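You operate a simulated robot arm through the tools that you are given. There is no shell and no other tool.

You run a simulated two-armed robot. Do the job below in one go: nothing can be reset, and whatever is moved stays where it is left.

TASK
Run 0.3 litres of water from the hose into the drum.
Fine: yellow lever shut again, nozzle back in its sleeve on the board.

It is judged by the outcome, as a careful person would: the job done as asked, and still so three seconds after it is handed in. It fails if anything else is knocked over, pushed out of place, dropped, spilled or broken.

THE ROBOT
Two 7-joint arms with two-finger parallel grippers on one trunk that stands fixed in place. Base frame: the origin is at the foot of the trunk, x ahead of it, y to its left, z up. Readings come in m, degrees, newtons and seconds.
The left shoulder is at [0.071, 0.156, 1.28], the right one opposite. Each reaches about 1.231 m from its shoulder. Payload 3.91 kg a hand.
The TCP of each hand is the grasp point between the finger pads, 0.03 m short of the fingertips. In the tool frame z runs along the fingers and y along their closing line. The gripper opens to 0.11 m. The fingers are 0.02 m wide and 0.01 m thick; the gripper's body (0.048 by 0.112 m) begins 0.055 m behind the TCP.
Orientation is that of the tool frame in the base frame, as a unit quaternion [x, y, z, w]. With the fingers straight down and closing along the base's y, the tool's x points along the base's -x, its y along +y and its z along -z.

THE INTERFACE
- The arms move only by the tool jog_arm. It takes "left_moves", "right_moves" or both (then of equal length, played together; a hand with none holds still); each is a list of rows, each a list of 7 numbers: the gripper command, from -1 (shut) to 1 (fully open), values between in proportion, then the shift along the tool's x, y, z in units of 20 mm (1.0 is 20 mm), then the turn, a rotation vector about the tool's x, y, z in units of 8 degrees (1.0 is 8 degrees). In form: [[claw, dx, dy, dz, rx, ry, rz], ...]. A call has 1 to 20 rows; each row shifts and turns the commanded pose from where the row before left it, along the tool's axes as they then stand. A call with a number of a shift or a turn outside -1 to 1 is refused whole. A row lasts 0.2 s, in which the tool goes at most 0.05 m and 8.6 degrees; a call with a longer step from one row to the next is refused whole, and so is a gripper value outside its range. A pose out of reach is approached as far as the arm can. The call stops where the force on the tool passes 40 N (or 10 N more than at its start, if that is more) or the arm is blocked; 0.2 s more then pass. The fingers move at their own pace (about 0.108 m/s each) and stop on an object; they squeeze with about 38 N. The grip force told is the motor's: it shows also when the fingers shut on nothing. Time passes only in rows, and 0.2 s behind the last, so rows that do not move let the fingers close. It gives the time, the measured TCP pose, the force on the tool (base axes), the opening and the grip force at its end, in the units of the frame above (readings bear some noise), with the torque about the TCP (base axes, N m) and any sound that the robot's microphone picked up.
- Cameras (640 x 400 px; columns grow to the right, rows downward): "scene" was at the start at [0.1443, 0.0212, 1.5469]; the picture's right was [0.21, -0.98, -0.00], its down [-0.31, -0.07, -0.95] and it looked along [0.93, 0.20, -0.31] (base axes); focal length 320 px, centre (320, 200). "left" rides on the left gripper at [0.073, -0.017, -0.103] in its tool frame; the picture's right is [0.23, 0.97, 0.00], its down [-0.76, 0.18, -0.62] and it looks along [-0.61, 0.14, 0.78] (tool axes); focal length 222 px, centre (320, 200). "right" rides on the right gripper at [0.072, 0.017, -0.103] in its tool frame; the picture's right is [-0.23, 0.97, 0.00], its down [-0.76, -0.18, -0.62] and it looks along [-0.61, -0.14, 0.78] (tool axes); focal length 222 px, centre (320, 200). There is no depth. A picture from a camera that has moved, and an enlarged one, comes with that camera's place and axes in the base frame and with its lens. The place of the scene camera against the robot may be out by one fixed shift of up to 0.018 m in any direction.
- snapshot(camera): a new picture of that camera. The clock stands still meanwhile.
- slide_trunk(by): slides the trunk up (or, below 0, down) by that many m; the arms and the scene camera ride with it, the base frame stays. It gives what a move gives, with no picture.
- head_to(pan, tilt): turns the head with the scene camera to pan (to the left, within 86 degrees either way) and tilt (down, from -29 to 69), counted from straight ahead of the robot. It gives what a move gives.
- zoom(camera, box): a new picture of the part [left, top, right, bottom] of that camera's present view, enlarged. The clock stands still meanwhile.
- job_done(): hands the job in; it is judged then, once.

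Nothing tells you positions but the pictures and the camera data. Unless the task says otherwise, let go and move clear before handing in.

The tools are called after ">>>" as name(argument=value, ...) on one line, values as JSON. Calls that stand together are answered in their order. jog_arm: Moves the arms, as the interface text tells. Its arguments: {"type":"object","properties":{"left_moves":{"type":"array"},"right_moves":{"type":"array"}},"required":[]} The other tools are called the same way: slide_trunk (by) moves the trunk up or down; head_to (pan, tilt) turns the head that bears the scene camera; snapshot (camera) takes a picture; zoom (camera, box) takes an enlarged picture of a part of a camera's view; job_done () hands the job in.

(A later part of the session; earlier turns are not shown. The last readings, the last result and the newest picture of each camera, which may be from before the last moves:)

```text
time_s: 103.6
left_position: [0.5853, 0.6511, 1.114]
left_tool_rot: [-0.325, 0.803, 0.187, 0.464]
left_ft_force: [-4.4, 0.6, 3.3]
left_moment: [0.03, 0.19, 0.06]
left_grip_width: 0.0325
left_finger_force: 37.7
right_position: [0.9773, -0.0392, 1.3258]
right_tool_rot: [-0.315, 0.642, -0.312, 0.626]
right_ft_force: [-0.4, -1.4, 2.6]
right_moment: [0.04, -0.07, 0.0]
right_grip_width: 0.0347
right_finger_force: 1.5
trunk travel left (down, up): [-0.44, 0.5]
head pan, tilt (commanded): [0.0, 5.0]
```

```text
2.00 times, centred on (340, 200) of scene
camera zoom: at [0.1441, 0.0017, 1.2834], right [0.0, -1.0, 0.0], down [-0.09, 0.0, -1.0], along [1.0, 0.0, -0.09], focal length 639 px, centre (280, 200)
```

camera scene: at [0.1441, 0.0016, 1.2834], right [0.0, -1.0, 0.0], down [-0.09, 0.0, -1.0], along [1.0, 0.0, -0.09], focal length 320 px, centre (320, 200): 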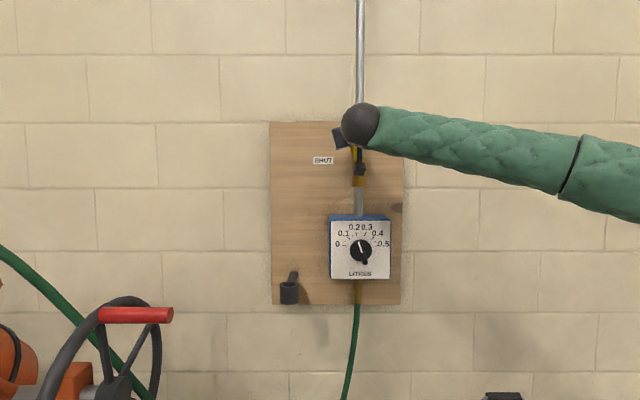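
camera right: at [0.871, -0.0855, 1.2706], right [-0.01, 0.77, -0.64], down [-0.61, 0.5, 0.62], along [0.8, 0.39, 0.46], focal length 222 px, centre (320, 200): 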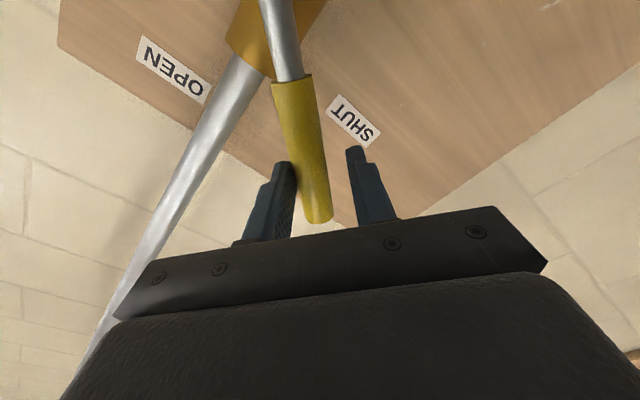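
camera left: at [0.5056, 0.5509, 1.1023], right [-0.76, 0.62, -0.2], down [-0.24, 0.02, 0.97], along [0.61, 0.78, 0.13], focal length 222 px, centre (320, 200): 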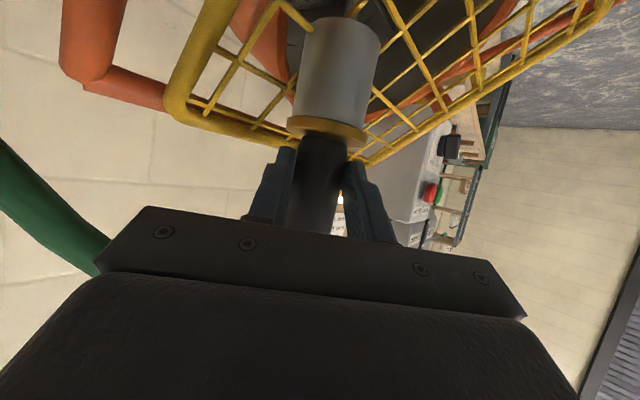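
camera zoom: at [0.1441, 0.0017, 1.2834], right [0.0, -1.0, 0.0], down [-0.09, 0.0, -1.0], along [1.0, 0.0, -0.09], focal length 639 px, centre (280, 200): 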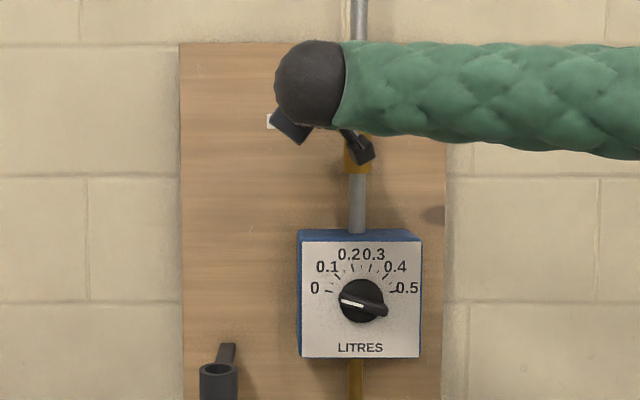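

>>> jog_arm(right_moves=[[-0.38, 0.038, 0.587, 0, 0, 0, -0.9375], [-0.38, 0.038, 0.587, 0, 0, 0, -0.9375], [-0.38, 0.038, 0.587, 0, 0, 0, -0.9375], [-0.38, 0.038, 0.587, 0, 0, 0, -0.9375], [-0.38, 0.038, 0.587, 0, 0, 0, -0.9375]])

>>> snapshot(camera="right")

>>> zoom(camera="scene", box=[260, 100, 420, 300])

```text
time_s: 104.8
left_position: [0.585, 0.6518, 1.1129]
left_tool_rot: [-0.326, 0.802, 0.187, 0.464]
left_ft_force: [-5.5, -0.6, 1.7]
left_moment: [0.03, 0.33, 0.1]
left_grip_width: 0.0326
left_finger_force: 37.9
right_position: [0.9727, -0.022, 1.2706]
right_tool_rot: [-0.504, 0.507, -0.497, 0.492]
right_ft_force: [1.1, -0.2, 0.2]
right_moment: [0.01, 0.01, -0.07]
right_grip_width: 0.0345
right_finger_force: 0.5
trunk travel left (down, up): [-0.44, 0.5]
head pan, tilt (commanded): [0.0, 5.0]
```

```text
taken
camera right: at [0.8687, -0.0925, 1.2562], right [-0.02, 0.22, -0.97], down [-0.61, 0.77, 0.19], along [0.79, 0.6, 0.12], focal length 222 px, centre (320, 200)
```

right: 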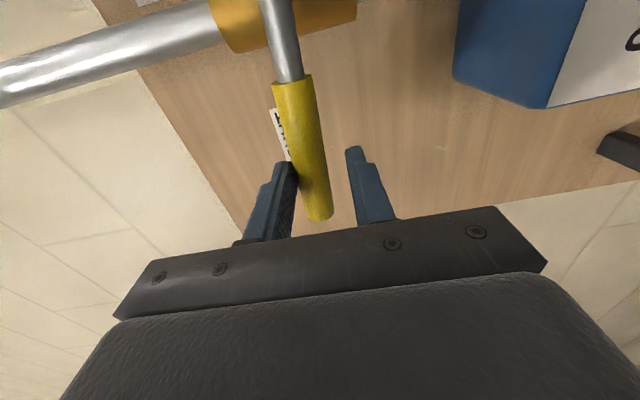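

```text
2.00 times, centred on (340, 200) of scene
camera zoom: at [0.1436, 0.0025, 1.2834], right [0.0, -1.0, 0.0], down [-0.09, 0.0, -1.0], along [1.0, 0.0, -0.09], focal length 639 px, centre (280, 200)
```

zoom: 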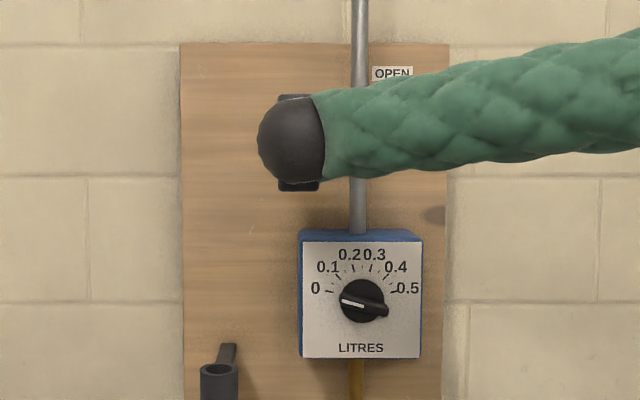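

The lever is about 3° short of shut because of the slack in my cage. I'll push on a few degrees more.

>>> jog_arm(right_moves=[[-0.38, 0.01, 0.2, 0, 0, 0, -0.3], [-0.38, 0.01, 0.15, 0, 0, 0, -0.2]])

>>> snapshot(camera="right")

```text
time_s: 105.4
left_position: [0.5848, 0.6513, 1.1133]
left_tool_rot: [-0.325, 0.803, 0.187, 0.464]
left_ft_force: [-1.9, 1.6, 2.0]
left_moment: [0.12, 0.1, 0.03]
left_grip_width: 0.0325
left_finger_force: 37.9
right_position: [0.9742, -0.0206, 1.2637]
right_tool_rot: [0.521, -0.488, 0.514, -0.475]
right_ft_force: [0.0, 0.2, 5.0]
right_moment: [0.05, -0.14, -0.05]
right_grip_width: 0.0365
right_finger_force: 2.6
trunk travel left (down, up): [-0.44, 0.5]
head pan, tilt (commanded): [0.0, 5.0]
```

```text
taken
camera right: at [0.8694, -0.0943, 1.2545], right [-0.02, 0.16, -0.99], down [-0.61, 0.78, 0.14], along [0.79, 0.61, 0.08], focal length 222 px, centre (320, 200)
```

right: 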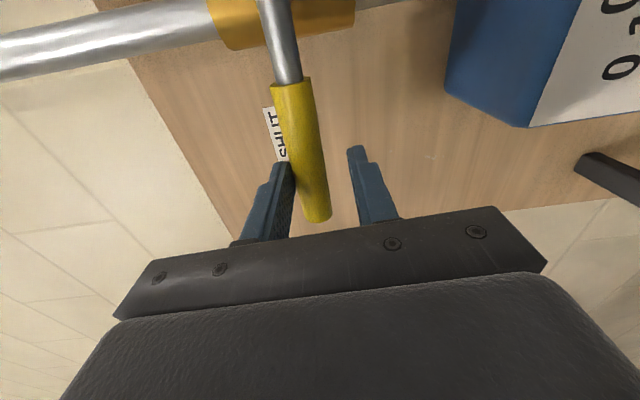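

The hand now meets a firm stop (5 N), so the lever should be fully shut. I'll open the fingers, back off and check.

>>> jog_arm(right_moves=[[0.2, 0, 0, 0, 0, 0, 0], [0.2, 0, 0, 0, 0, 0, 0], [0.2, 0, 0, -0.8, 0, 0, 0], [0.2, 0, 0, -0.9, 0, 0, 0], [0.2, 0, 0, -0.9, 0, 0, 0], [0.2, 0, 0, -0.9, 0, 0, 0], [0.2, 0, 0, -0.9, 0, 0, 0], [0.2, 0, 0, -0.9, 0, 0, 0], [0.2, 0, 0, -0.9, 0, 0, 0]])

>>> jog_arm(right_moves=[[0.2, 0.95, 0, 0, 0, 0, 0], [0.2, 0.95, 0, 0, 0, 0, 0], [0.2, 0.95, 0, 0, 0, 0, 0], [0.2, 0.95, 0, 0, 0, 0, 0], [0.2, 0.95, 0, 0, 0, 0, 0], [0.2, 0.95, 0, 0, 0, 0, 0], [0.2, 0.95, 0, 0, 0, 0, 0], [0.2, 0.95, 0, 0, 0, 0, 0], [0.2, 0.95, 0, 0, 0, 0, 0], [0.2, 0.95, 0, 0, 0, 0, 0]])

>>> snapshot(camera="scene")

>>> zoom(camera="scene", box=[260, 100, 420, 300])

```text
time_s: 107.4
left_position: [0.5854, 0.6513, 1.1131]
left_tool_rot: [-0.325, 0.803, 0.186, 0.464]
left_ft_force: [-8.2, -1.2, 2.5]
left_moment: [-0.08, 0.44, 0.06]
left_grip_width: 0.0325
left_finger_force: 37.5
right_position: [0.8511, -0.0218, 1.2674]
right_tool_rot: [0.521, -0.488, 0.514, -0.475]
right_ft_force: [-0.4, -0.2, -0.4]
right_moment: [0.01, 0.01, 0.0]
right_grip_width: 0.0662
right_finger_force: 0.1
trunk travel left (down, up): [-0.44, 0.5]
head pan, tilt (commanded): [0.0, 5.0]
```

```text
time_s: 109.6
left_position: [0.5846, 0.6509, 1.113]
left_tool_rot: [-0.325, 0.803, 0.186, 0.463]
left_ft_force: [-5.4, -3.5, 2.1]
left_moment: [-0.15, 0.32, 0.03]
left_grip_width: 0.0322
left_finger_force: 38.1
right_position: [0.8501, -0.2084, 1.2812]
right_tool_rot: [0.521, -0.489, 0.514, -0.475]
right_ft_force: [0.3, 0.1, -0.8]
right_moment: [-0.05, 0.01, -0.01]
right_grip_width: 0.0662
right_finger_force: 0.0
trunk travel left (down, up): [-0.44, 0.5]
head pan, tilt (commanded): [0.0, 5.0]
```

```text
taken
camera scene: at [0.1443, 0.0014, 1.2833], right [0.0, -1.0, 0.0], down [-0.09, 0.0, -1.0], along [1.0, 0.0, -0.09], focal length 320 px, centre (320, 200)
```

scene: 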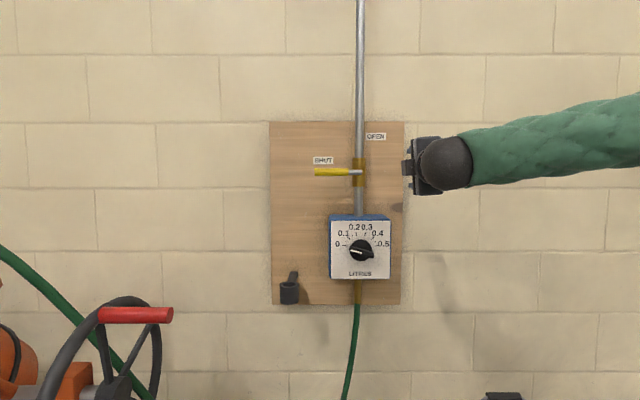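

```text
2.00 times, centred on (340, 200) of scene
camera zoom: at [0.1443, 0.0014, 1.2833], right [0.0, -1.0, 0.0], down [-0.09, 0.0, -1.0], along [1.0, 0.0, -0.09], focal length 639 px, centre (280, 200)
```

zoom: 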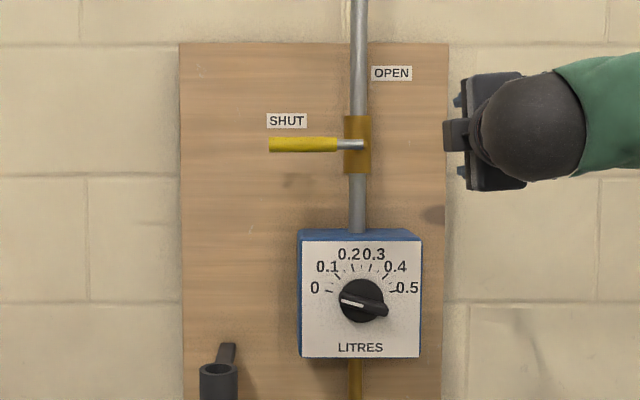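

>>> zoom(camera="scene", box=[300, 140, 380, 200])

>>> head_to(pan=45, tilt=20)

>>> snapshot(camera="scene")

```text
6.67 times, centred on (340, 170) of scene
camera zoom: at [0.1443, 0.0014, 1.2833], right [0.0, -1.0, 0.0], down [-0.09, 0.0, -1.0], along [1.0, 0.0, -0.09], focal length 2131 px, centre (187, 400)
```

zoom: 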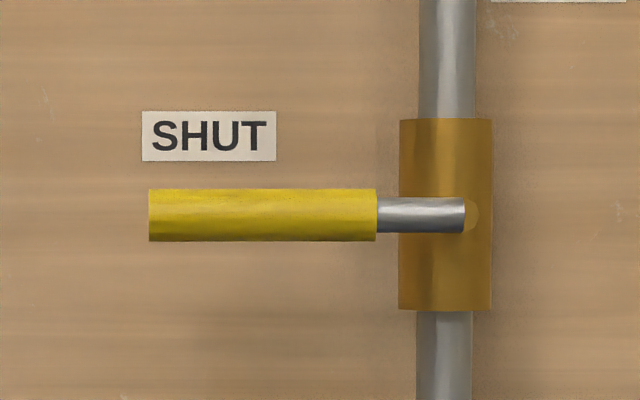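

```text
time_s: 110.7
left_position: [0.5844, 0.6507, 1.1139]
left_tool_rot: [-0.325, 0.803, 0.187, 0.464]
left_ft_force: [-4.2, -0.6, 2.2]
left_moment: [-0.04, 0.2, 0.03]
left_grip_width: 0.0326
left_finger_force: 38.2
right_position: [0.8489, -0.209, 1.2788]
right_tool_rot: [0.521, -0.489, 0.513, -0.476]
right_ft_force: [0.3, 0.5, -0.1]
right_moment: [0.0, -0.01, -0.03]
right_grip_width: 0.066
right_finger_force: 0.3
trunk travel left (down, up): [-0.44, 0.5]
head pan, tilt (commanded): [45.0, 20.0]
```

```text
taken
camera scene: at [0.1183, 0.0674, 1.2591], right [0.71, -0.71, 0.0], down [-0.24, -0.24, -0.94], along [0.67, 0.66, -0.34], focal length 320 px, centre (320, 200)
```

scene: 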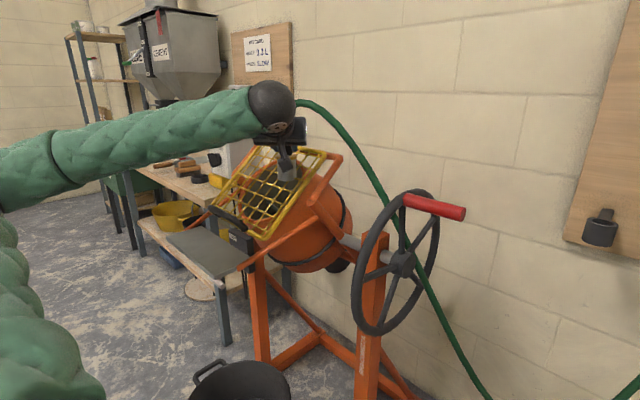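

The lever is level at SHUT and the dial reads 0. Next I'll lift the nozzle straight out of the filler pipe, slowly at first.

>>> jog_arm(left_moves=[[-1, -0.26, 0, -0.15, 0, 0, 0], [-1, -0.26, 0, -0.15, 0, 0, 0], [-1, -0.26, 0, -0.15, 0, 0, 0], [-1, -0.35, 0, -0.2, 0, 0, 0], [-1, -0.43, 0, -0.25, 0, 0, 0], [-1, -0.43, 0, -0.25, 0, 0, 0]])

>>> snapshot(camera="left")

>>> zoom(camera="scene", box=[250, 100, 330, 200])

```text
time_s: 112.1
left_position: [0.5847, 0.654, 1.1599]
left_tool_rot: [-0.325, 0.803, 0.187, 0.463]
left_ft_force: [-0.5, 0.0, -2.2]
left_moment: [-0.03, 0.05, 0.01]
left_grip_width: 0.0327
left_finger_force: 38.2
right_position: [0.8517, -0.2083, 1.2792]
right_tool_rot: [0.521, -0.489, 0.514, -0.474]
right_ft_force: [-0.7, 0.1, 0.0]
right_moment: [0.0, -0.01, 0.02]
right_grip_width: 0.0659
right_finger_force: 0.0
trunk travel left (down, up): [-0.44, 0.5]
head pan, tilt (commanded): [45.0, 20.0]
```

```text
taken
camera left: at [0.5068, 0.5523, 1.1476], right [-0.76, 0.62, -0.2], down [-0.24, 0.02, 0.97], along [0.61, 0.78, 0.13], focal length 222 px, centre (320, 200)
```

left: 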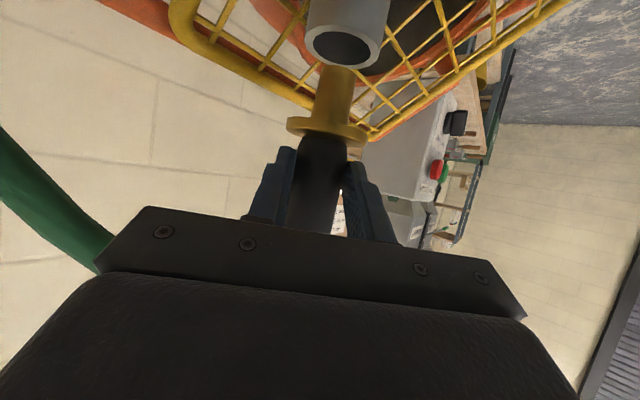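

```text
4.00 times, centred on (290, 150) of scene
camera zoom: at [0.1196, 0.0685, 1.2588], right [0.71, -0.71, 0.0], down [-0.24, -0.24, -0.94], along [0.66, 0.66, -0.34], focal length 1279 px, centre (440, 400)
```

zoom: 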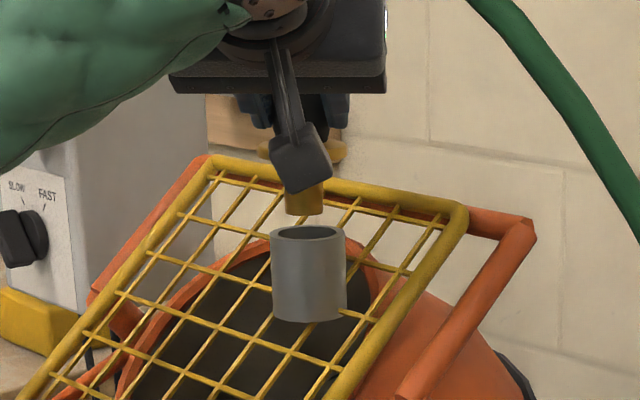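

The nozzle came out cleanly without slipping. I'll raise it, then retrace the path back over the wheel.

>>> jog_arm(left_moves=[[-1, 0, 0, 0, 0, 0, 0], [-1, 0, 0, 0, 0, 0, 0], [-1, -0.671, 0, -0.3875, 0, 0, 0], [-1, -0.671, 0, -0.3875, 0, 0, 0], [-1, -0.671, 0, -0.3875, 0, 0, 0], [-1, -0.671, 0, -0.3875, 0, 0, 0], [-1, 0.43, -0.76, -0.743, 0, 0, 0], [-1, 0.43, -0.76, -0.743, 0, 0, 0], [-1, 0.43, -0.76, -0.743, 0, 0, 0], [-1, 0.43, -0.76, -0.743, 0, 0, 0], [-1, 0.43, -0.76, -0.743, 0, 0, 0], [-1, 0.43, -0.76, -0.743, 0, 0, 0], [-1, 0.43, -0.76, -0.743, 0, 0, 0]])

>>> snapshot(camera="scene")

>>> snapshot(camera="left")

```text
time_s: 114.9
left_position: [0.5729, 0.4897, 1.2224]
left_tool_rot: [-0.325, 0.802, 0.187, 0.465]
left_ft_force: [-0.9, -0.8, -2.6]
left_moment: [-0.03, 0.03, 0.0]
left_grip_width: 0.0328
left_finger_force: 38.1
right_position: [0.8492, -0.2104, 1.2797]
right_tool_rot: [0.52, -0.489, 0.514, -0.475]
right_ft_force: [-1.2, -0.6, 0.1]
right_moment: [-0.03, 0.01, 0.04]
right_grip_width: 0.066
right_finger_force: 0.0
trunk travel left (down, up): [-0.44, 0.5]
head pan, tilt (commanded): [45.0, 20.0]
```

```text
taken
camera scene: at [0.1178, 0.0665, 1.2592], right [0.71, -0.71, 0.0], down [-0.24, -0.24, -0.94], along [0.66, 0.66, -0.34], focal length 320 px, centre (320, 200)
```

scene: 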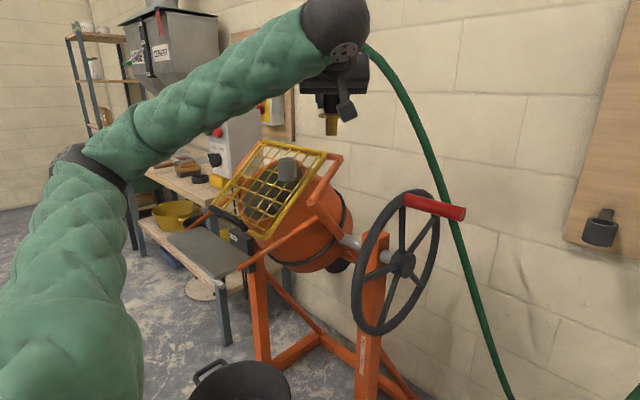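

```text
taken
camera left: at [0.4935, 0.3896, 1.2109], right [-0.76, 0.62, -0.2], down [-0.24, 0.02, 0.97], along [0.61, 0.78, 0.14], focal length 222 px, centre (320, 200)
```

left: 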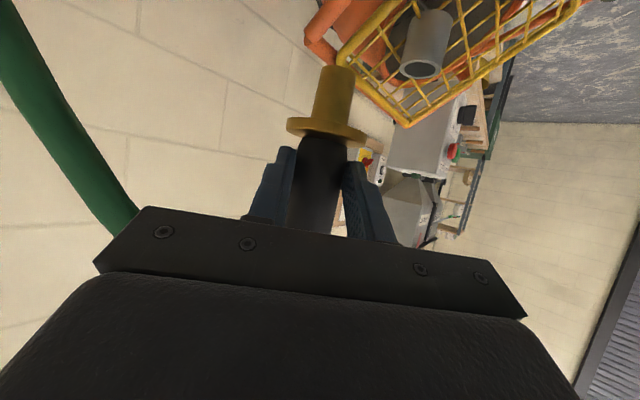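

>>> jog_arm(left_moves=[[-1, 0.29, -0.72, -0.5, 0.2165, 0, 0.125], [-1, 0.29, -0.72, -0.5, 0.2165, 0, 0.125], [-1, 0.29, -0.72, -0.5, 0.2165, 0, 0.125], [-1, 0.29, -0.72, -0.5, 0.2165, 0, 0.125], [-1, 0.238, -0.79, -0.412, 0.2165, 0, 0.125], [-1, 0.238, -0.79, -0.412, 0.2165, 0, 0.125], [-1, 0.238, -0.79, -0.412, 0.2165, 0, 0.125], [-1, 0.238, -0.79, -0.412, 0.2165, 0, 0.125], [-1, 0.18, -0.85, -0.312, 0.2165, 0, 0.125], [-1, 0.18, -0.85, -0.312, 0.2165, 0, 0.125], [-1, 0.18, -0.85, -0.312, 0.2165, 0, 0.125], [-1, 0.18, -0.85, -0.312, 0.2165, 0, 0.125]])

>>> snapshot(camera="scene")

>>> snapshot(camera="left")

```text
time_s: 117.5
left_position: [0.5831, 0.2715, 1.2206]
left_tool_rot: [-0.151, 0.853, 0.087, 0.492]
left_ft_force: [0.4, 0.0, -2.7]
left_moment: [-0.02, 0.05, -0.03]
left_grip_width: 0.0327
left_finger_force: 37.7
right_position: [0.8504, -0.2084, 1.2785]
right_tool_rot: [0.522, -0.489, 0.513, -0.474]
right_ft_force: [0.0, 0.3, -0.2]
right_moment: [-0.01, 0.04, -0.02]
right_grip_width: 0.066
right_finger_force: 0.0
trunk travel left (down, up): [-0.44, 0.5]
head pan, tilt (commanded): [45.0, 20.0]
```

```text
taken
camera scene: at [0.1191, 0.0672, 1.2589], right [0.71, -0.71, 0.0], down [-0.24, -0.24, -0.94], along [0.66, 0.66, -0.34], focal length 320 px, centre (320, 200)
```

scene: 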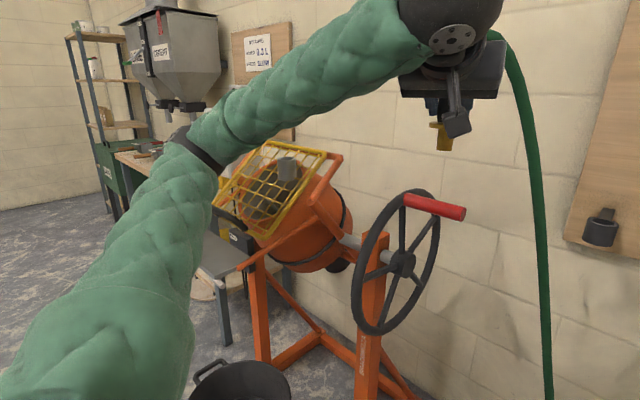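

```text
taken
camera left: at [0.4696, 0.2116, 1.2094], right [-0.44, 0.88, -0.2], down [-0.21, 0.11, 0.97], along [0.87, 0.47, 0.14], focal length 222 px, centre (320, 200)
```

left: 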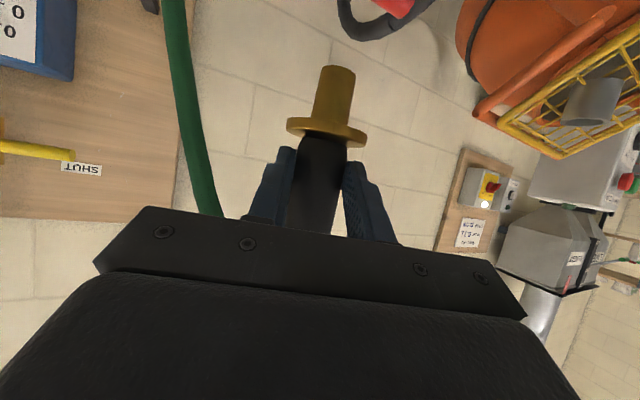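

The nozzle is still held firmly. I'll continue retracing, keeping an eye on the elbow and the wheel.

>>> jog_arm(left_moves=[[-1, 0.059, -0.99, 0.07, 0.271, 0, 0.156], [-1, 0.059, -0.99, 0.07, 0.271, 0, 0.156], [-1, 0.059, -0.99, 0.07, 0.271, 0, 0.156], [-1, 0.059, -0.99, 0.07, 0.271, 0, 0.156], [-1, -0.029, -0.99, 0.22, 0.271, 0, 0.156], [-1, -0.029, -0.99, 0.22, 0.271, 0, 0.156], [-1, -0.029, -0.99, 0.22, 0.271, 0, 0.156], [-1, -0.029, -0.99, 0.22, 0.271, 0, 0.156]])

>>> snapshot(camera="scene")

>>> snapshot(camera="left")

```text
time_s: 119.3
left_position: [0.6323, 0.1105, 1.2077]
left_tool_rot: [0.001, 0.866, 0.001, 0.499]
left_ft_force: [0.2, 0.0, -2.3]
left_moment: [-0.01, 0.08, 0.02]
left_grip_width: 0.0323
left_finger_force: 38.1
right_position: [0.8514, -0.2159, 1.2762]
right_tool_rot: [0.52, -0.49, 0.513, -0.475]
right_ft_force: [0.6, -1.1, -1.1]
right_moment: [-0.01, -0.04, 0.05]
right_grip_width: 0.0662
right_finger_force: 0.0
trunk travel left (down, up): [-0.44, 0.5]
head pan, tilt (commanded): [45.0, 20.0]
```

```text
taken
camera scene: at [0.1191, 0.0636, 1.2587], right [0.71, -0.71, 0.0], down [-0.24, -0.24, -0.94], along [0.66, 0.67, -0.34], focal length 320 px, centre (320, 200)
```

scene: 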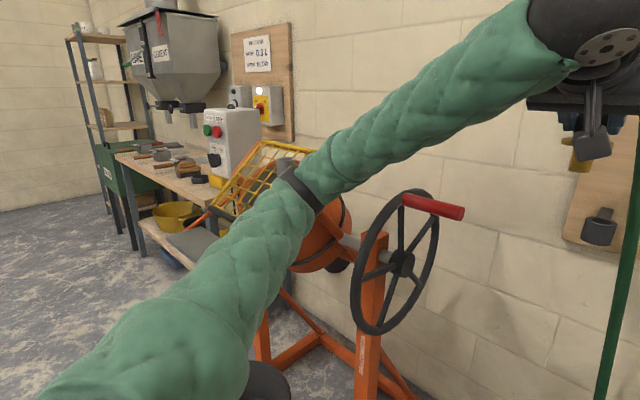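

```text
taken
camera left: at [0.5057, 0.0939, 1.1963], right [-0.11, 0.97, -0.19], down [-0.16, 0.18, 0.97], along [0.98, 0.14, 0.13], focal length 222 px, centre (320, 200)
```

left: 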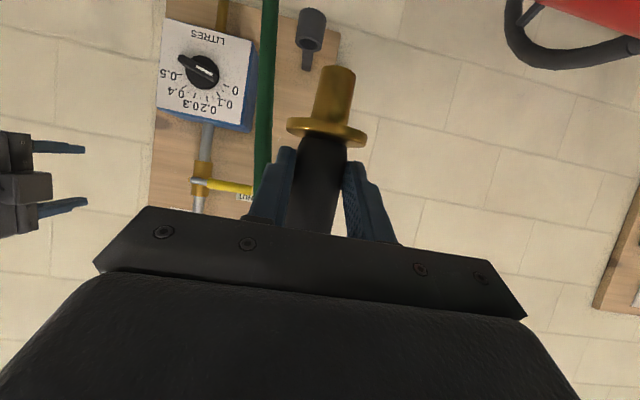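

The nozzle is fine, but the elbow now hangs lower than before (about z=1.08), and reaching forward would bring it against the wheel. I'll raise the trunk so the elbow passes well above the wheel.

>>> slide_trunk(by=0.15)

>>> jog_arm(left_moves=[[-1, 0.433, 0, 0.25, 0, 0, 0], [-1, 0.65, 0, 0.375, 0, 0, 0], [-1, 0.65, 0, 0.375, 0, 0, 0], [-1, 0.65, 0, 0.375, 0, 0, 0]])

>>> snapshot(camera="scene")

>>> snapshot(camera="left")

```text
time_s: 121.0
left_position: [0.6311, 0.1169, 1.3585]
left_tool_rot: [-0.001, 0.866, 0.0, 0.501]
left_ft_force: [0.6, 0.3, -1.7]
left_moment: [-0.01, 0.07, 0.01]
left_grip_width: 0.0327
left_finger_force: 37.9
right_position: [0.8504, -0.2084, 1.4283]
right_tool_rot: [0.522, -0.489, 0.513, -0.475]
right_ft_force: [0.5, -0.7, -0.8]
right_moment: [-0.02, -0.02, -0.02]
right_grip_width: 0.0661
right_finger_force: 0.0
trunk travel left (down, up): [-0.59, 0.35]
head pan, tilt (commanded): [45.0, 20.0]
```

```text
time_s: 122.0
left_position: [0.6324, 0.1162, 1.3033]
left_tool_rot: [-0.002, 0.866, 0.0, 0.5]
left_ft_force: [0.8, -1.0, -1.9]
left_moment: [0.0, 0.07, 0.01]
left_grip_width: 0.0323
left_finger_force: 37.8
right_position: [0.8514, -0.2086, 1.4292]
right_tool_rot: [0.522, -0.488, 0.514, -0.475]
right_ft_force: [-0.1, 0.6, 0.4]
right_moment: [0.01, -0.03, 0.01]
right_grip_width: 0.0658
right_finger_force: 0.1
trunk travel left (down, up): [-0.59, 0.35]
head pan, tilt (commanded): [45.0, 20.0]
```

```text
taken
camera scene: at [0.1197, 0.0677, 1.4089], right [0.71, -0.71, 0.0], down [-0.24, -0.24, -0.94], along [0.66, 0.66, -0.34], focal length 320 px, centre (320, 200)
```

scene: 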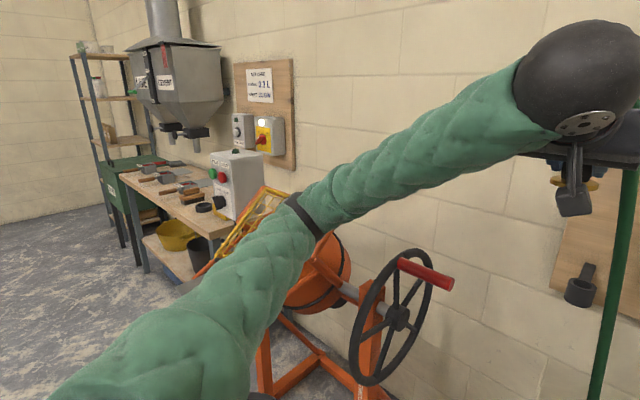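

```text
taken
camera left: at [0.5056, 0.099, 1.2919], right [-0.11, 0.97, -0.2], down [-0.16, 0.18, 0.97], along [0.98, 0.14, 0.14], focal length 222 px, centre (320, 200)
```

left: 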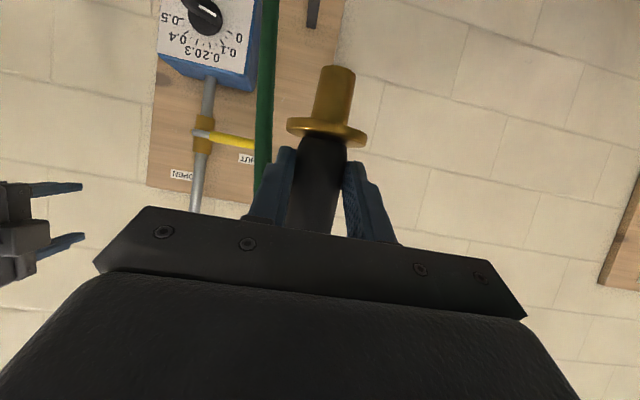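

With the elbow swung low, lowering to the sleeve from here would bring the forearm onto the red handle. I'll raise the trunk more and lower the hand with the arm instead, which keeps the elbow high.

>>> slide_trunk(by=0.2)

>>> jog_arm(left_moves=[[-1, 0.5, 0, 0.289, 0, 0, 0], [-1, 0.75, 0, 0.433, 0, 0, 0], [-1, 0.75, 0, 0.433, 0, 0, 0], [-1, 0.75, 0, 0.433, 0, 0, 0], [-1, 0.75, 0, 0.433, 0, 0, 0], [-1, 0.75, 0, 0.433, 0, 0, 0], [-1, 0.75, 0, 0.433, 0, 0, 0], [-1, 0.75, 0, 0.433, 0, 0, 0], [-1, 0.75, 0, 0.433, 0, 0, 0], [-1, 0.75, 0, 0.433, 0, 0, 0]])

>>> snapshot(camera="scene")

>>> snapshot(camera="left")

```text
time_s: 124.2
left_position: [0.6312, 0.1165, 1.5031]
left_tool_rot: [-0.001, 0.866, 0.0, 0.5]
left_ft_force: [0.4, 0.8, -2.6]
left_moment: [0.0, 0.03, -0.01]
left_grip_width: 0.0324
left_finger_force: 37.9
right_position: [0.8505, -0.2084, 1.6289]
right_tool_rot: [0.522, -0.489, 0.513, -0.475]
right_ft_force: [-0.1, 0.4, -0.5]
right_moment: [0.02, 0.01, 0.0]
right_grip_width: 0.0659
right_finger_force: 0.1
trunk travel left (down, up): [-0.79, 0.15]
head pan, tilt (commanded): [45.0, 20.0]
```

```text
time_s: 126.4
left_position: [0.6341, 0.1174, 1.3357]
left_tool_rot: [-0.001, 0.866, 0.0, 0.5]
left_ft_force: [-0.1, 0.9, -2.1]
left_moment: [0.0, 0.1, 0.02]
left_grip_width: 0.0327
left_finger_force: 37.7
right_position: [0.8513, -0.2095, 1.6298]
right_tool_rot: [0.522, -0.489, 0.513, -0.474]
right_ft_force: [-0.1, 0.3, 0.3]
right_moment: [0.01, 0.01, -0.02]
right_grip_width: 0.0662
right_finger_force: 0.0
trunk travel left (down, up): [-0.79, 0.15]
head pan, tilt (commanded): [45.0, 20.0]
```

```text
taken
camera scene: at [0.1194, 0.0677, 1.609], right [0.71, -0.71, 0.0], down [-0.24, -0.24, -0.94], along [0.66, 0.66, -0.34], focal length 320 px, centre (320, 200)
```

scene: 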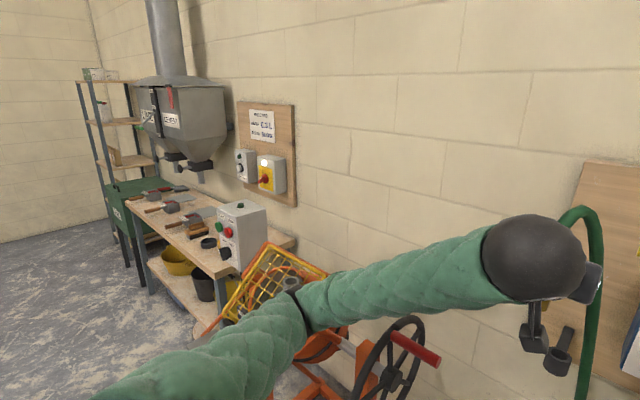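

```text
taken
camera left: at [0.5073, 0.0988, 1.3239], right [-0.11, 0.97, -0.2], down [-0.16, 0.18, 0.97], along [0.98, 0.14, 0.14], focal length 222 px, centre (320, 200)
```

left: 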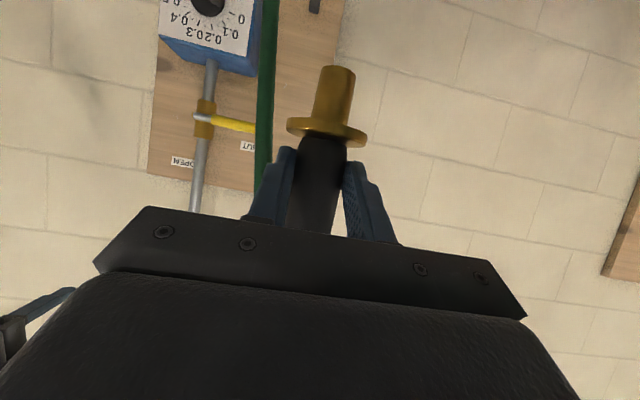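

The elbow followed the hand down, so that alone doesn't help. I'll check whether the elbow drifts on its own while the hand holds still.

>>> jog_arm(left_moves=[[-1, 0, 0, 0, 0, 0, 0], [-1, 0, 0, 0, 0, 0, 0], [-1, 0, 0, 0, 0, 0, 0], [-1, 0, 0, 0, 0, 0, 0], [-1, 0, 0, 0, 0, 0, 0], [-1, 0, 0, 0, 0, 0, 0], [-1, 0, 0, 0, 0, 0, 0], [-1, 0, 0, 0, 0, 0, 0]])

>>> snapshot(camera="scene")

```text
time_s: 128.2
left_position: [0.6339, 0.1166, 1.3341]
left_tool_rot: [-0.001, 0.866, 0.0, 0.501]
left_ft_force: [0.0, 0.1, -2.3]
left_moment: [0.02, 0.05, 0.01]
left_grip_width: 0.0328
left_finger_force: 38.0
right_position: [0.8506, -0.2086, 1.6295]
right_tool_rot: [0.521, -0.489, 0.514, -0.474]
right_ft_force: [-0.6, -0.4, -0.5]
right_moment: [0.01, 0.0, 0.01]
right_grip_width: 0.066
right_finger_force: 0.1
trunk travel left (down, up): [-0.79, 0.15]
head pan, tilt (commanded): [45.0, 20.0]
```

```text
taken
camera scene: at [0.1193, 0.0674, 1.6089], right [0.71, -0.71, 0.0], down [-0.24, -0.24, -0.94], along [0.66, 0.66, -0.34], focal length 320 px, centre (320, 200)
```

scene: 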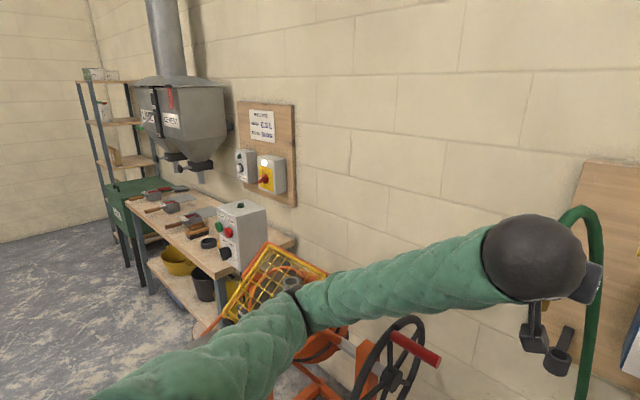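

The elbow doesn't drift at rest, so its position depends only on the path taken. I'll work the arm back to a lower trunk with the hand high relative to the shoulder, which is how I first approached with the elbow up, and watch the elbow.

>>> jog_arm(left_moves=[[-1, -0.75, 0, -0.433, 0, 0, 0], [-1, -0.75, 0, -0.433, 0, 0, 0], [-1, -0.75, 0, -0.433, 0, 0, 0], [-1, -0.75, 0, -0.433, 0, 0, 0], [-1, -0.75, 0, -0.433, 0, 0, 0], [-1, -0.75, 0, -0.433, 0, 0, 0], [-1, -0.75, 0, -0.433, 0, 0, 0], [-1, -0.75, 0, -0.433, 0, 0, 0], [-1, -0.75, 0, -0.433, 0, 0, 0], [-1, -0.75, 0, -0.433, 0, 0, 0]])

>>> slide_trunk(by=-0.2)

>>> jog_arm(left_moves=[[-1, -0.75, 0, -0.433, 0, 0, 0], [-1, -0.75, 0, -0.433, 0, 0, 0], [-1, -0.75, 0, -0.433, 0, 0, 0], [-1, -0.75, 0, -0.433, 0, 0, 0], [-1, -0.75, 0, -0.433, 0, 0, 0], [-1, -0.75, 0, -0.433, 0, 0, 0], [-1, -0.75, 0, -0.433, 0, 0, 0], [-1, -0.75, 0, -0.433, 0, 0, 0], [-1, -0.75, 0, -0.433, 0, 0, 0], [-1, -0.75, 0, -0.433, 0, 0, 0]])

>>> snapshot(camera="scene")

```text
time_s: 130.4
left_position: [0.6286, 0.1156, 1.5087]
left_tool_rot: [0.0, 0.866, -0.001, 0.5]
left_ft_force: [-0.2, 0.1, -1.1]
left_moment: [-0.02, 0.04, -0.03]
left_grip_width: 0.0326
left_finger_force: 38.4
right_position: [0.8491, -0.2081, 1.6297]
right_tool_rot: [0.522, -0.489, 0.513, -0.475]
right_ft_force: [0.4, -0.7, -0.9]
right_moment: [0.0, -0.01, 0.01]
right_grip_width: 0.066
right_finger_force: 0.1
trunk travel left (down, up): [-0.79, 0.15]
head pan, tilt (commanded): [45.0, 20.0]
```

```text
time_s: 132.6
left_position: [0.6303, 0.1169, 1.309]
left_tool_rot: [0.0, 0.865, 0.0, 0.501]
left_ft_force: [1.0, 0.1, -1.3]
left_moment: [-0.01, 0.05, 0.03]
left_grip_width: 0.033
left_finger_force: 38.1
right_position: [0.8507, -0.2094, 1.4298]
right_tool_rot: [0.522, -0.489, 0.513, -0.475]
right_ft_force: [0.3, -1.1, -0.7]
right_moment: [-0.02, -0.01, -0.01]
right_grip_width: 0.0661
right_finger_force: 0.0
trunk travel left (down, up): [-0.59, 0.35]
head pan, tilt (commanded): [45.0, 20.0]
```

```text
time_s: 134.8
left_position: [0.629, 0.1163, 1.4842]
left_tool_rot: [0.0, 0.866, 0.0, 0.5]
left_ft_force: [-0.1, 0.0, -2.6]
left_moment: [-0.01, 0.09, -0.02]
left_grip_width: 0.0326
left_finger_force: 38.4
right_position: [0.8503, -0.2089, 1.4287]
right_tool_rot: [0.522, -0.489, 0.513, -0.475]
right_ft_force: [-0.8, -0.7, -0.3]
right_moment: [0.01, 0.01, 0.0]
right_grip_width: 0.066
right_finger_force: 0.1
trunk travel left (down, up): [-0.59, 0.35]
head pan, tilt (commanded): [45.0, 20.0]
```

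```text
taken
camera scene: at [0.1188, 0.0672, 1.4089], right [0.71, -0.71, 0.0], down [-0.24, -0.24, -0.94], along [0.66, 0.66, -0.34], focal length 320 px, centre (320, 200)
```

scene: 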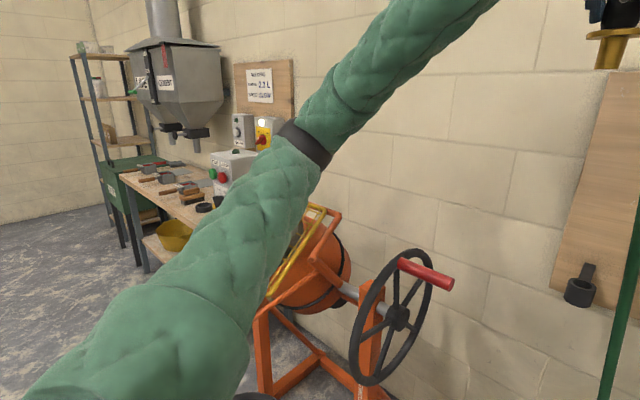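

>>> jog_arm(left_moves=[[-1, 0, 0, 0, 0, 0, 0.75], [-1, 0, 0, 0, 0, 0, 0.75], [-1, 0, 0, 0, 0, 0, 0.75], [-1, 0, 0, 0, 0, 0, 0.75]])

>>> snapshot(camera="scene")

>>> snapshot(camera="left")

```text
time_s: 135.8
left_position: [0.6293, 0.117, 1.483]
left_tool_rot: [0.181, 0.847, 0.104, 0.489]
left_ft_force: [-0.5, -0.4, -2.4]
left_moment: [0.02, 0.05, -0.02]
left_grip_width: 0.0324
left_finger_force: 37.9
right_position: [0.8501, -0.209, 1.4292]
right_tool_rot: [0.522, -0.489, 0.513, -0.475]
right_ft_force: [-0.8, 0.0, -0.1]
right_moment: [-0.01, 0.03, 0.0]
right_grip_width: 0.0659
right_finger_force: 0.0
trunk travel left (down, up): [-0.59, 0.35]
head pan, tilt (commanded): [45.0, 20.0]
```

```text
taken
camera scene: at [0.1191, 0.0674, 1.409], right [0.71, -0.71, 0.0], down [-0.24, -0.24, -0.94], along [0.66, 0.66, -0.34], focal length 320 px, centre (320, 200)
```

scene: 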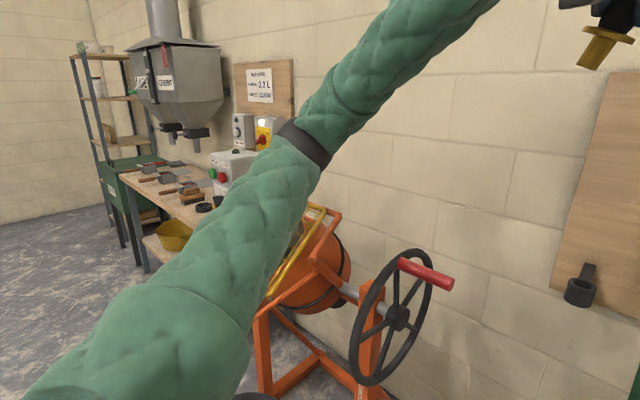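

```text
taken
camera left: at [0.5031, 0.1292, 1.4709], right [0.09, 0.98, 0.16], down [-0.16, -0.15, 0.98], along [0.98, -0.12, 0.14], focal length 222 px, centre (320, 200)
```

left: 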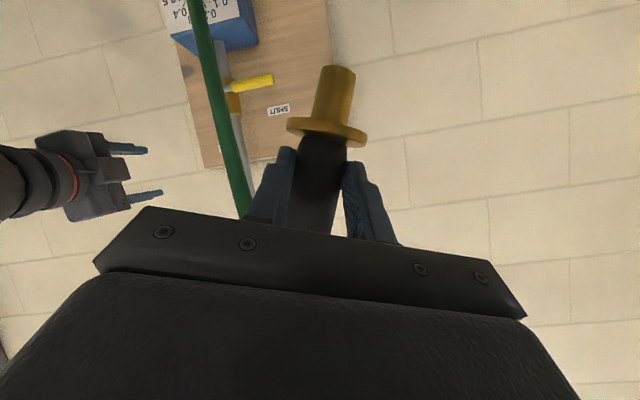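

The wrist roll turns only the last joint here, but with the arm extended it also swings the elbow. I can use that: tilt the hand one way here, extend high above everything, then roll it back level so the elbow swings up.

>>> jog_arm(left_moves=[[-1, 0, 0, 0, 0, 0, -0.85], [-1, 0, 0, 0, 0, 0, -0.85], [-1, 0, 0, 0, 0, 0, -0.85], [-1, 0, 0, 0, 0, 0, -0.85], [-1, 0, 0, 0, 0, 0, -0.85], [-1, 0, 0, 0, 0, 0, -0.85], [-1, 0, 0, 0, 0, 0, -0.85], [-1, 0, 0, 0, 0, 0, -0.85]])

>>> snapshot(camera="left")

>>> snapshot(camera="scene")

```text
time_s: 137.6
left_position: [0.6288, 0.1168, 1.4819]
left_tool_rot: [-0.228, 0.835, -0.132, 0.483]
left_ft_force: [0.1, 0.8, -3.0]
left_moment: [-0.02, 0.05, 0.02]
left_grip_width: 0.0324
left_finger_force: 38.3
right_position: [0.8498, -0.2091, 1.4295]
right_tool_rot: [0.521, -0.489, 0.514, -0.475]
right_ft_force: [0.5, 0.0, -0.2]
right_moment: [-0.01, 0.0, 0.02]
right_grip_width: 0.0658
right_finger_force: 0.1
trunk travel left (down, up): [-0.59, 0.35]
head pan, tilt (commanded): [45.0, 20.0]
```

```text
taken
camera left: at [0.5123, 0.0645, 1.4866], right [-0.34, 0.72, -0.6], down [-0.26, 0.54, 0.8], along [0.9, 0.43, 0.0], focal length 222 px, centre (320, 200)
```

left: 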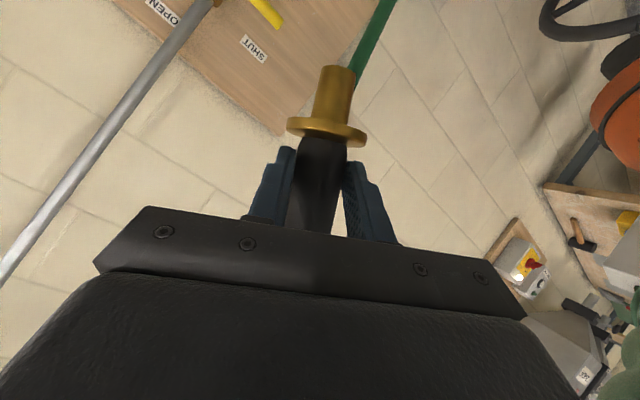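

```text
taken
camera scene: at [0.1191, 0.0675, 1.4089], right [0.71, -0.71, 0.0], down [-0.24, -0.24, -0.94], along [0.66, 0.66, -0.34], focal length 320 px, centre (320, 200)
```

scene: 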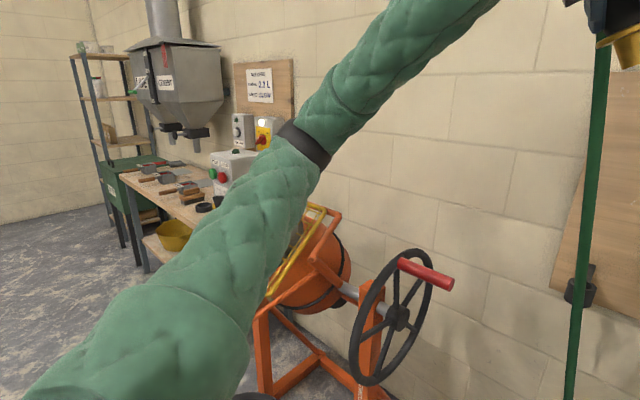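

>>> jog_arm(left_moves=[[-1, 0, 0, 0, 0, 0, -0.85], [-1, 0, 0, 0, 0, 0, -0.85], [-1, 0, 0, 0, 0, 0, -0.85], [-1, -0.316, -0.388, 0.866, 0, 0, 0], [-1, -0.316, -0.388, 0.866, 0, 0, 0], [-1, -0.316, -0.388, 0.866, 0, 0, 0], [-1, -0.316, -0.388, 0.866, 0, 0, 0], [-1, -0.316, -0.388, 0.866, 0, 0, 0], [-1, -0.316, -0.388, 0.866, 0, 0, 0], [-1, -0.316, -0.388, 0.866, 0, 0, 0], [-1, -0.316, -0.388, 0.866, 0, 0, 0], [-1, -0.316, -0.388, 0.866, 0, 0, 0]])

>>> snapshot(camera="scene")

>>> snapshot(camera="left")

```text
time_s: 140.2
left_position: [0.8109, 0.1144, 1.4818]
left_tool_rot: [-0.372, 0.782, -0.214, 0.452]
left_ft_force: [0.2, 0.3, -2.9]
left_moment: [-0.01, 0.03, -0.05]
left_grip_width: 0.0328
left_finger_force: 38.1
right_position: [0.8515, -0.2091, 1.4291]
right_tool_rot: [0.522, -0.489, 0.513, -0.474]
right_ft_force: [0.6, -0.1, 0.2]
right_moment: [0.01, 0.01, 0.0]
right_grip_width: 0.066
right_finger_force: 0.2
trunk travel left (down, up): [-0.59, 0.35]
head pan, tilt (commanded): [45.0, 20.0]
```

```text
taken
camera scene: at [0.12, 0.067, 1.4089], right [0.71, -0.71, 0.0], down [-0.24, -0.24, -0.94], along [0.66, 0.66, -0.34], focal length 320 px, centre (320, 200)
```

scene: 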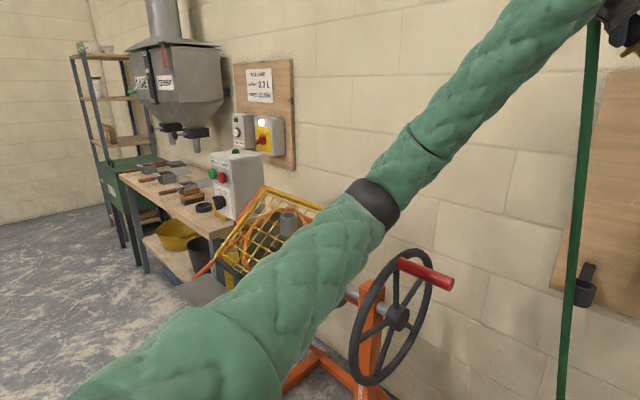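

```text
taken
camera left: at [0.7044, 0.0467, 1.5053], right [-0.45, 0.44, -0.78], down [-0.37, 0.7, 0.61], along [0.81, 0.56, -0.15], focal length 222 px, centre (320, 200)
```

left: 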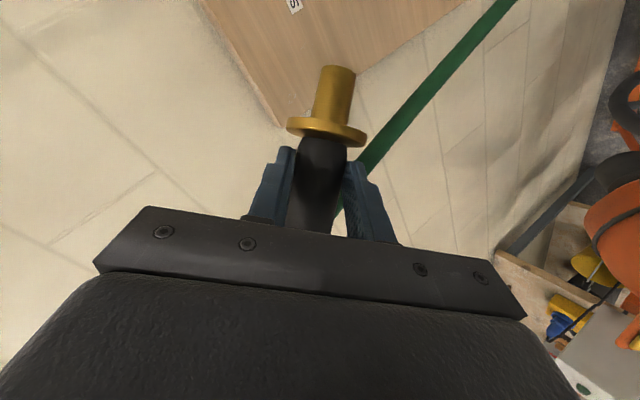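

>>> jog_arm(left_moves=[[-1, 0, 0, 0, 0, 0, 0.9], [-1, 0, 0, 0, 0, 0, 0.9], [-1, 0, 0, 0, 0, 0, 0.9], [-1, 0, 0, 0, 0, 0, 0.9], [-1, 0, 0, 0, 0, 0, 0.9], [-1, 0, 0, 0, 0, 0, 0.9], [-1, 0, 0, 0, 0, 0, 0.9]])

>>> snapshot(camera="scene")

>>> snapshot(camera="left")

```text
time_s: 141.8
left_position: [0.8097, 0.1172, 1.4826]
left_tool_rot: [-0.003, 0.865, -0.002, 0.501]
left_ft_force: [0.3, -0.4, -2.2]
left_moment: [-0.02, 0.04, -0.01]
left_grip_width: 0.0326
left_finger_force: 38.5
right_position: [0.8498, -0.2092, 1.4294]
right_tool_rot: [0.522, -0.488, 0.514, -0.475]
right_ft_force: [-0.3, -0.1, 0.0]
right_moment: [-0.01, 0.01, 0.03]
right_grip_width: 0.066
right_finger_force: 0.1
trunk travel left (down, up): [-0.59, 0.35]
head pan, tilt (commanded): [45.0, 20.0]
```

```text
taken
camera scene: at [0.1192, 0.0674, 1.4089], right [0.71, -0.71, 0.0], down [-0.24, -0.24, -0.94], along [0.66, 0.66, -0.34], focal length 320 px, centre (320, 200)
```

scene: 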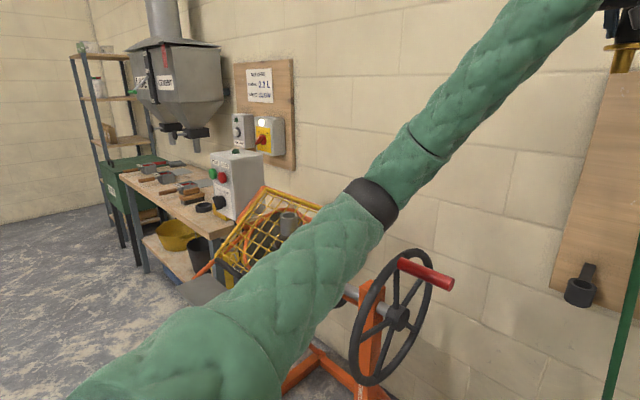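

```text
taken
camera left: at [0.6839, 0.0983, 1.4715], right [-0.12, 0.97, -0.2], down [-0.16, 0.18, 0.97], along [0.98, 0.15, 0.13], focal length 222 px, centre (320, 200)
```

left: 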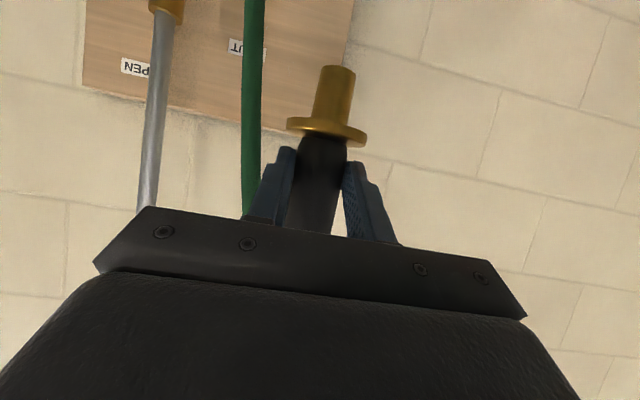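

The roll had no effect on the elbow. I'll test whether small back-and-forth moves let the arm's own posture control shift the elbow.

>>> jog_arm(left_moves=[[-1, 0, 0.3, 0, 0, 0, 0], [-1, 0, -0.3, 0, 0, 0, 0], [-1, 0, 0.3, 0, 0, 0, 0], [-1, 0, -0.3, 0, 0, 0, 0], [-1, 0, 0.3, 0, 0, 0, 0], [-1, 0, -0.3, 0, 0, 0, 0], [-1, 0, 0.3, 0, 0, 0, 0], [-1, 0, -0.3, 0, 0, 0, 0], [-1, 0, 0.3, 0, 0, 0, 0], [-1, 0, -0.3, 0, 0, 0, 0], [-1, 0, 0.3, 0, 0, 0, 0], [-1, 0, -0.3, 0, 0, 0, 0]])

>>> snapshot(camera="scene")

```text
time_s: 144.4
left_position: [0.8081, 0.1142, 1.4837]
left_tool_rot: [-0.002, 0.866, -0.002, 0.5]
left_ft_force: [0.0, 0.5, -1.8]
left_moment: [0.01, 0.05, 0.0]
left_grip_width: 0.0326
left_finger_force: 38.6
right_position: [0.8515, -0.2101, 1.4287]
right_tool_rot: [0.522, -0.489, 0.513, -0.474]
right_ft_force: [0.4, -0.2, -0.5]
right_moment: [-0.01, -0.02, 0.03]
right_grip_width: 0.066
right_finger_force: 0.0
trunk travel left (down, up): [-0.59, 0.35]
head pan, tilt (commanded): [45.0, 20.0]
```

```text
taken
camera scene: at [0.1193, 0.0666, 1.409], right [0.71, -0.71, 0.0], down [-0.24, -0.24, -0.94], along [0.66, 0.66, -0.34], focal length 320 px, centre (320, 200)
```

scene: 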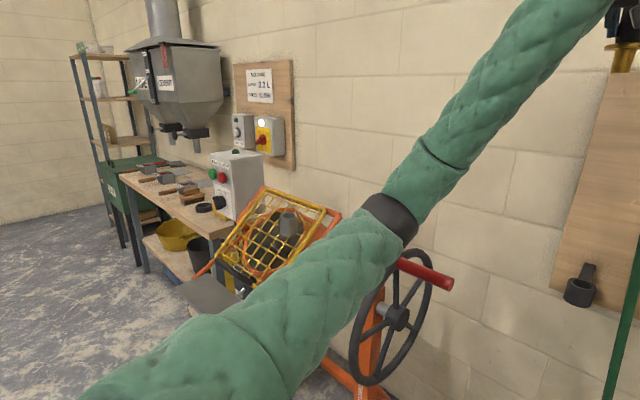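

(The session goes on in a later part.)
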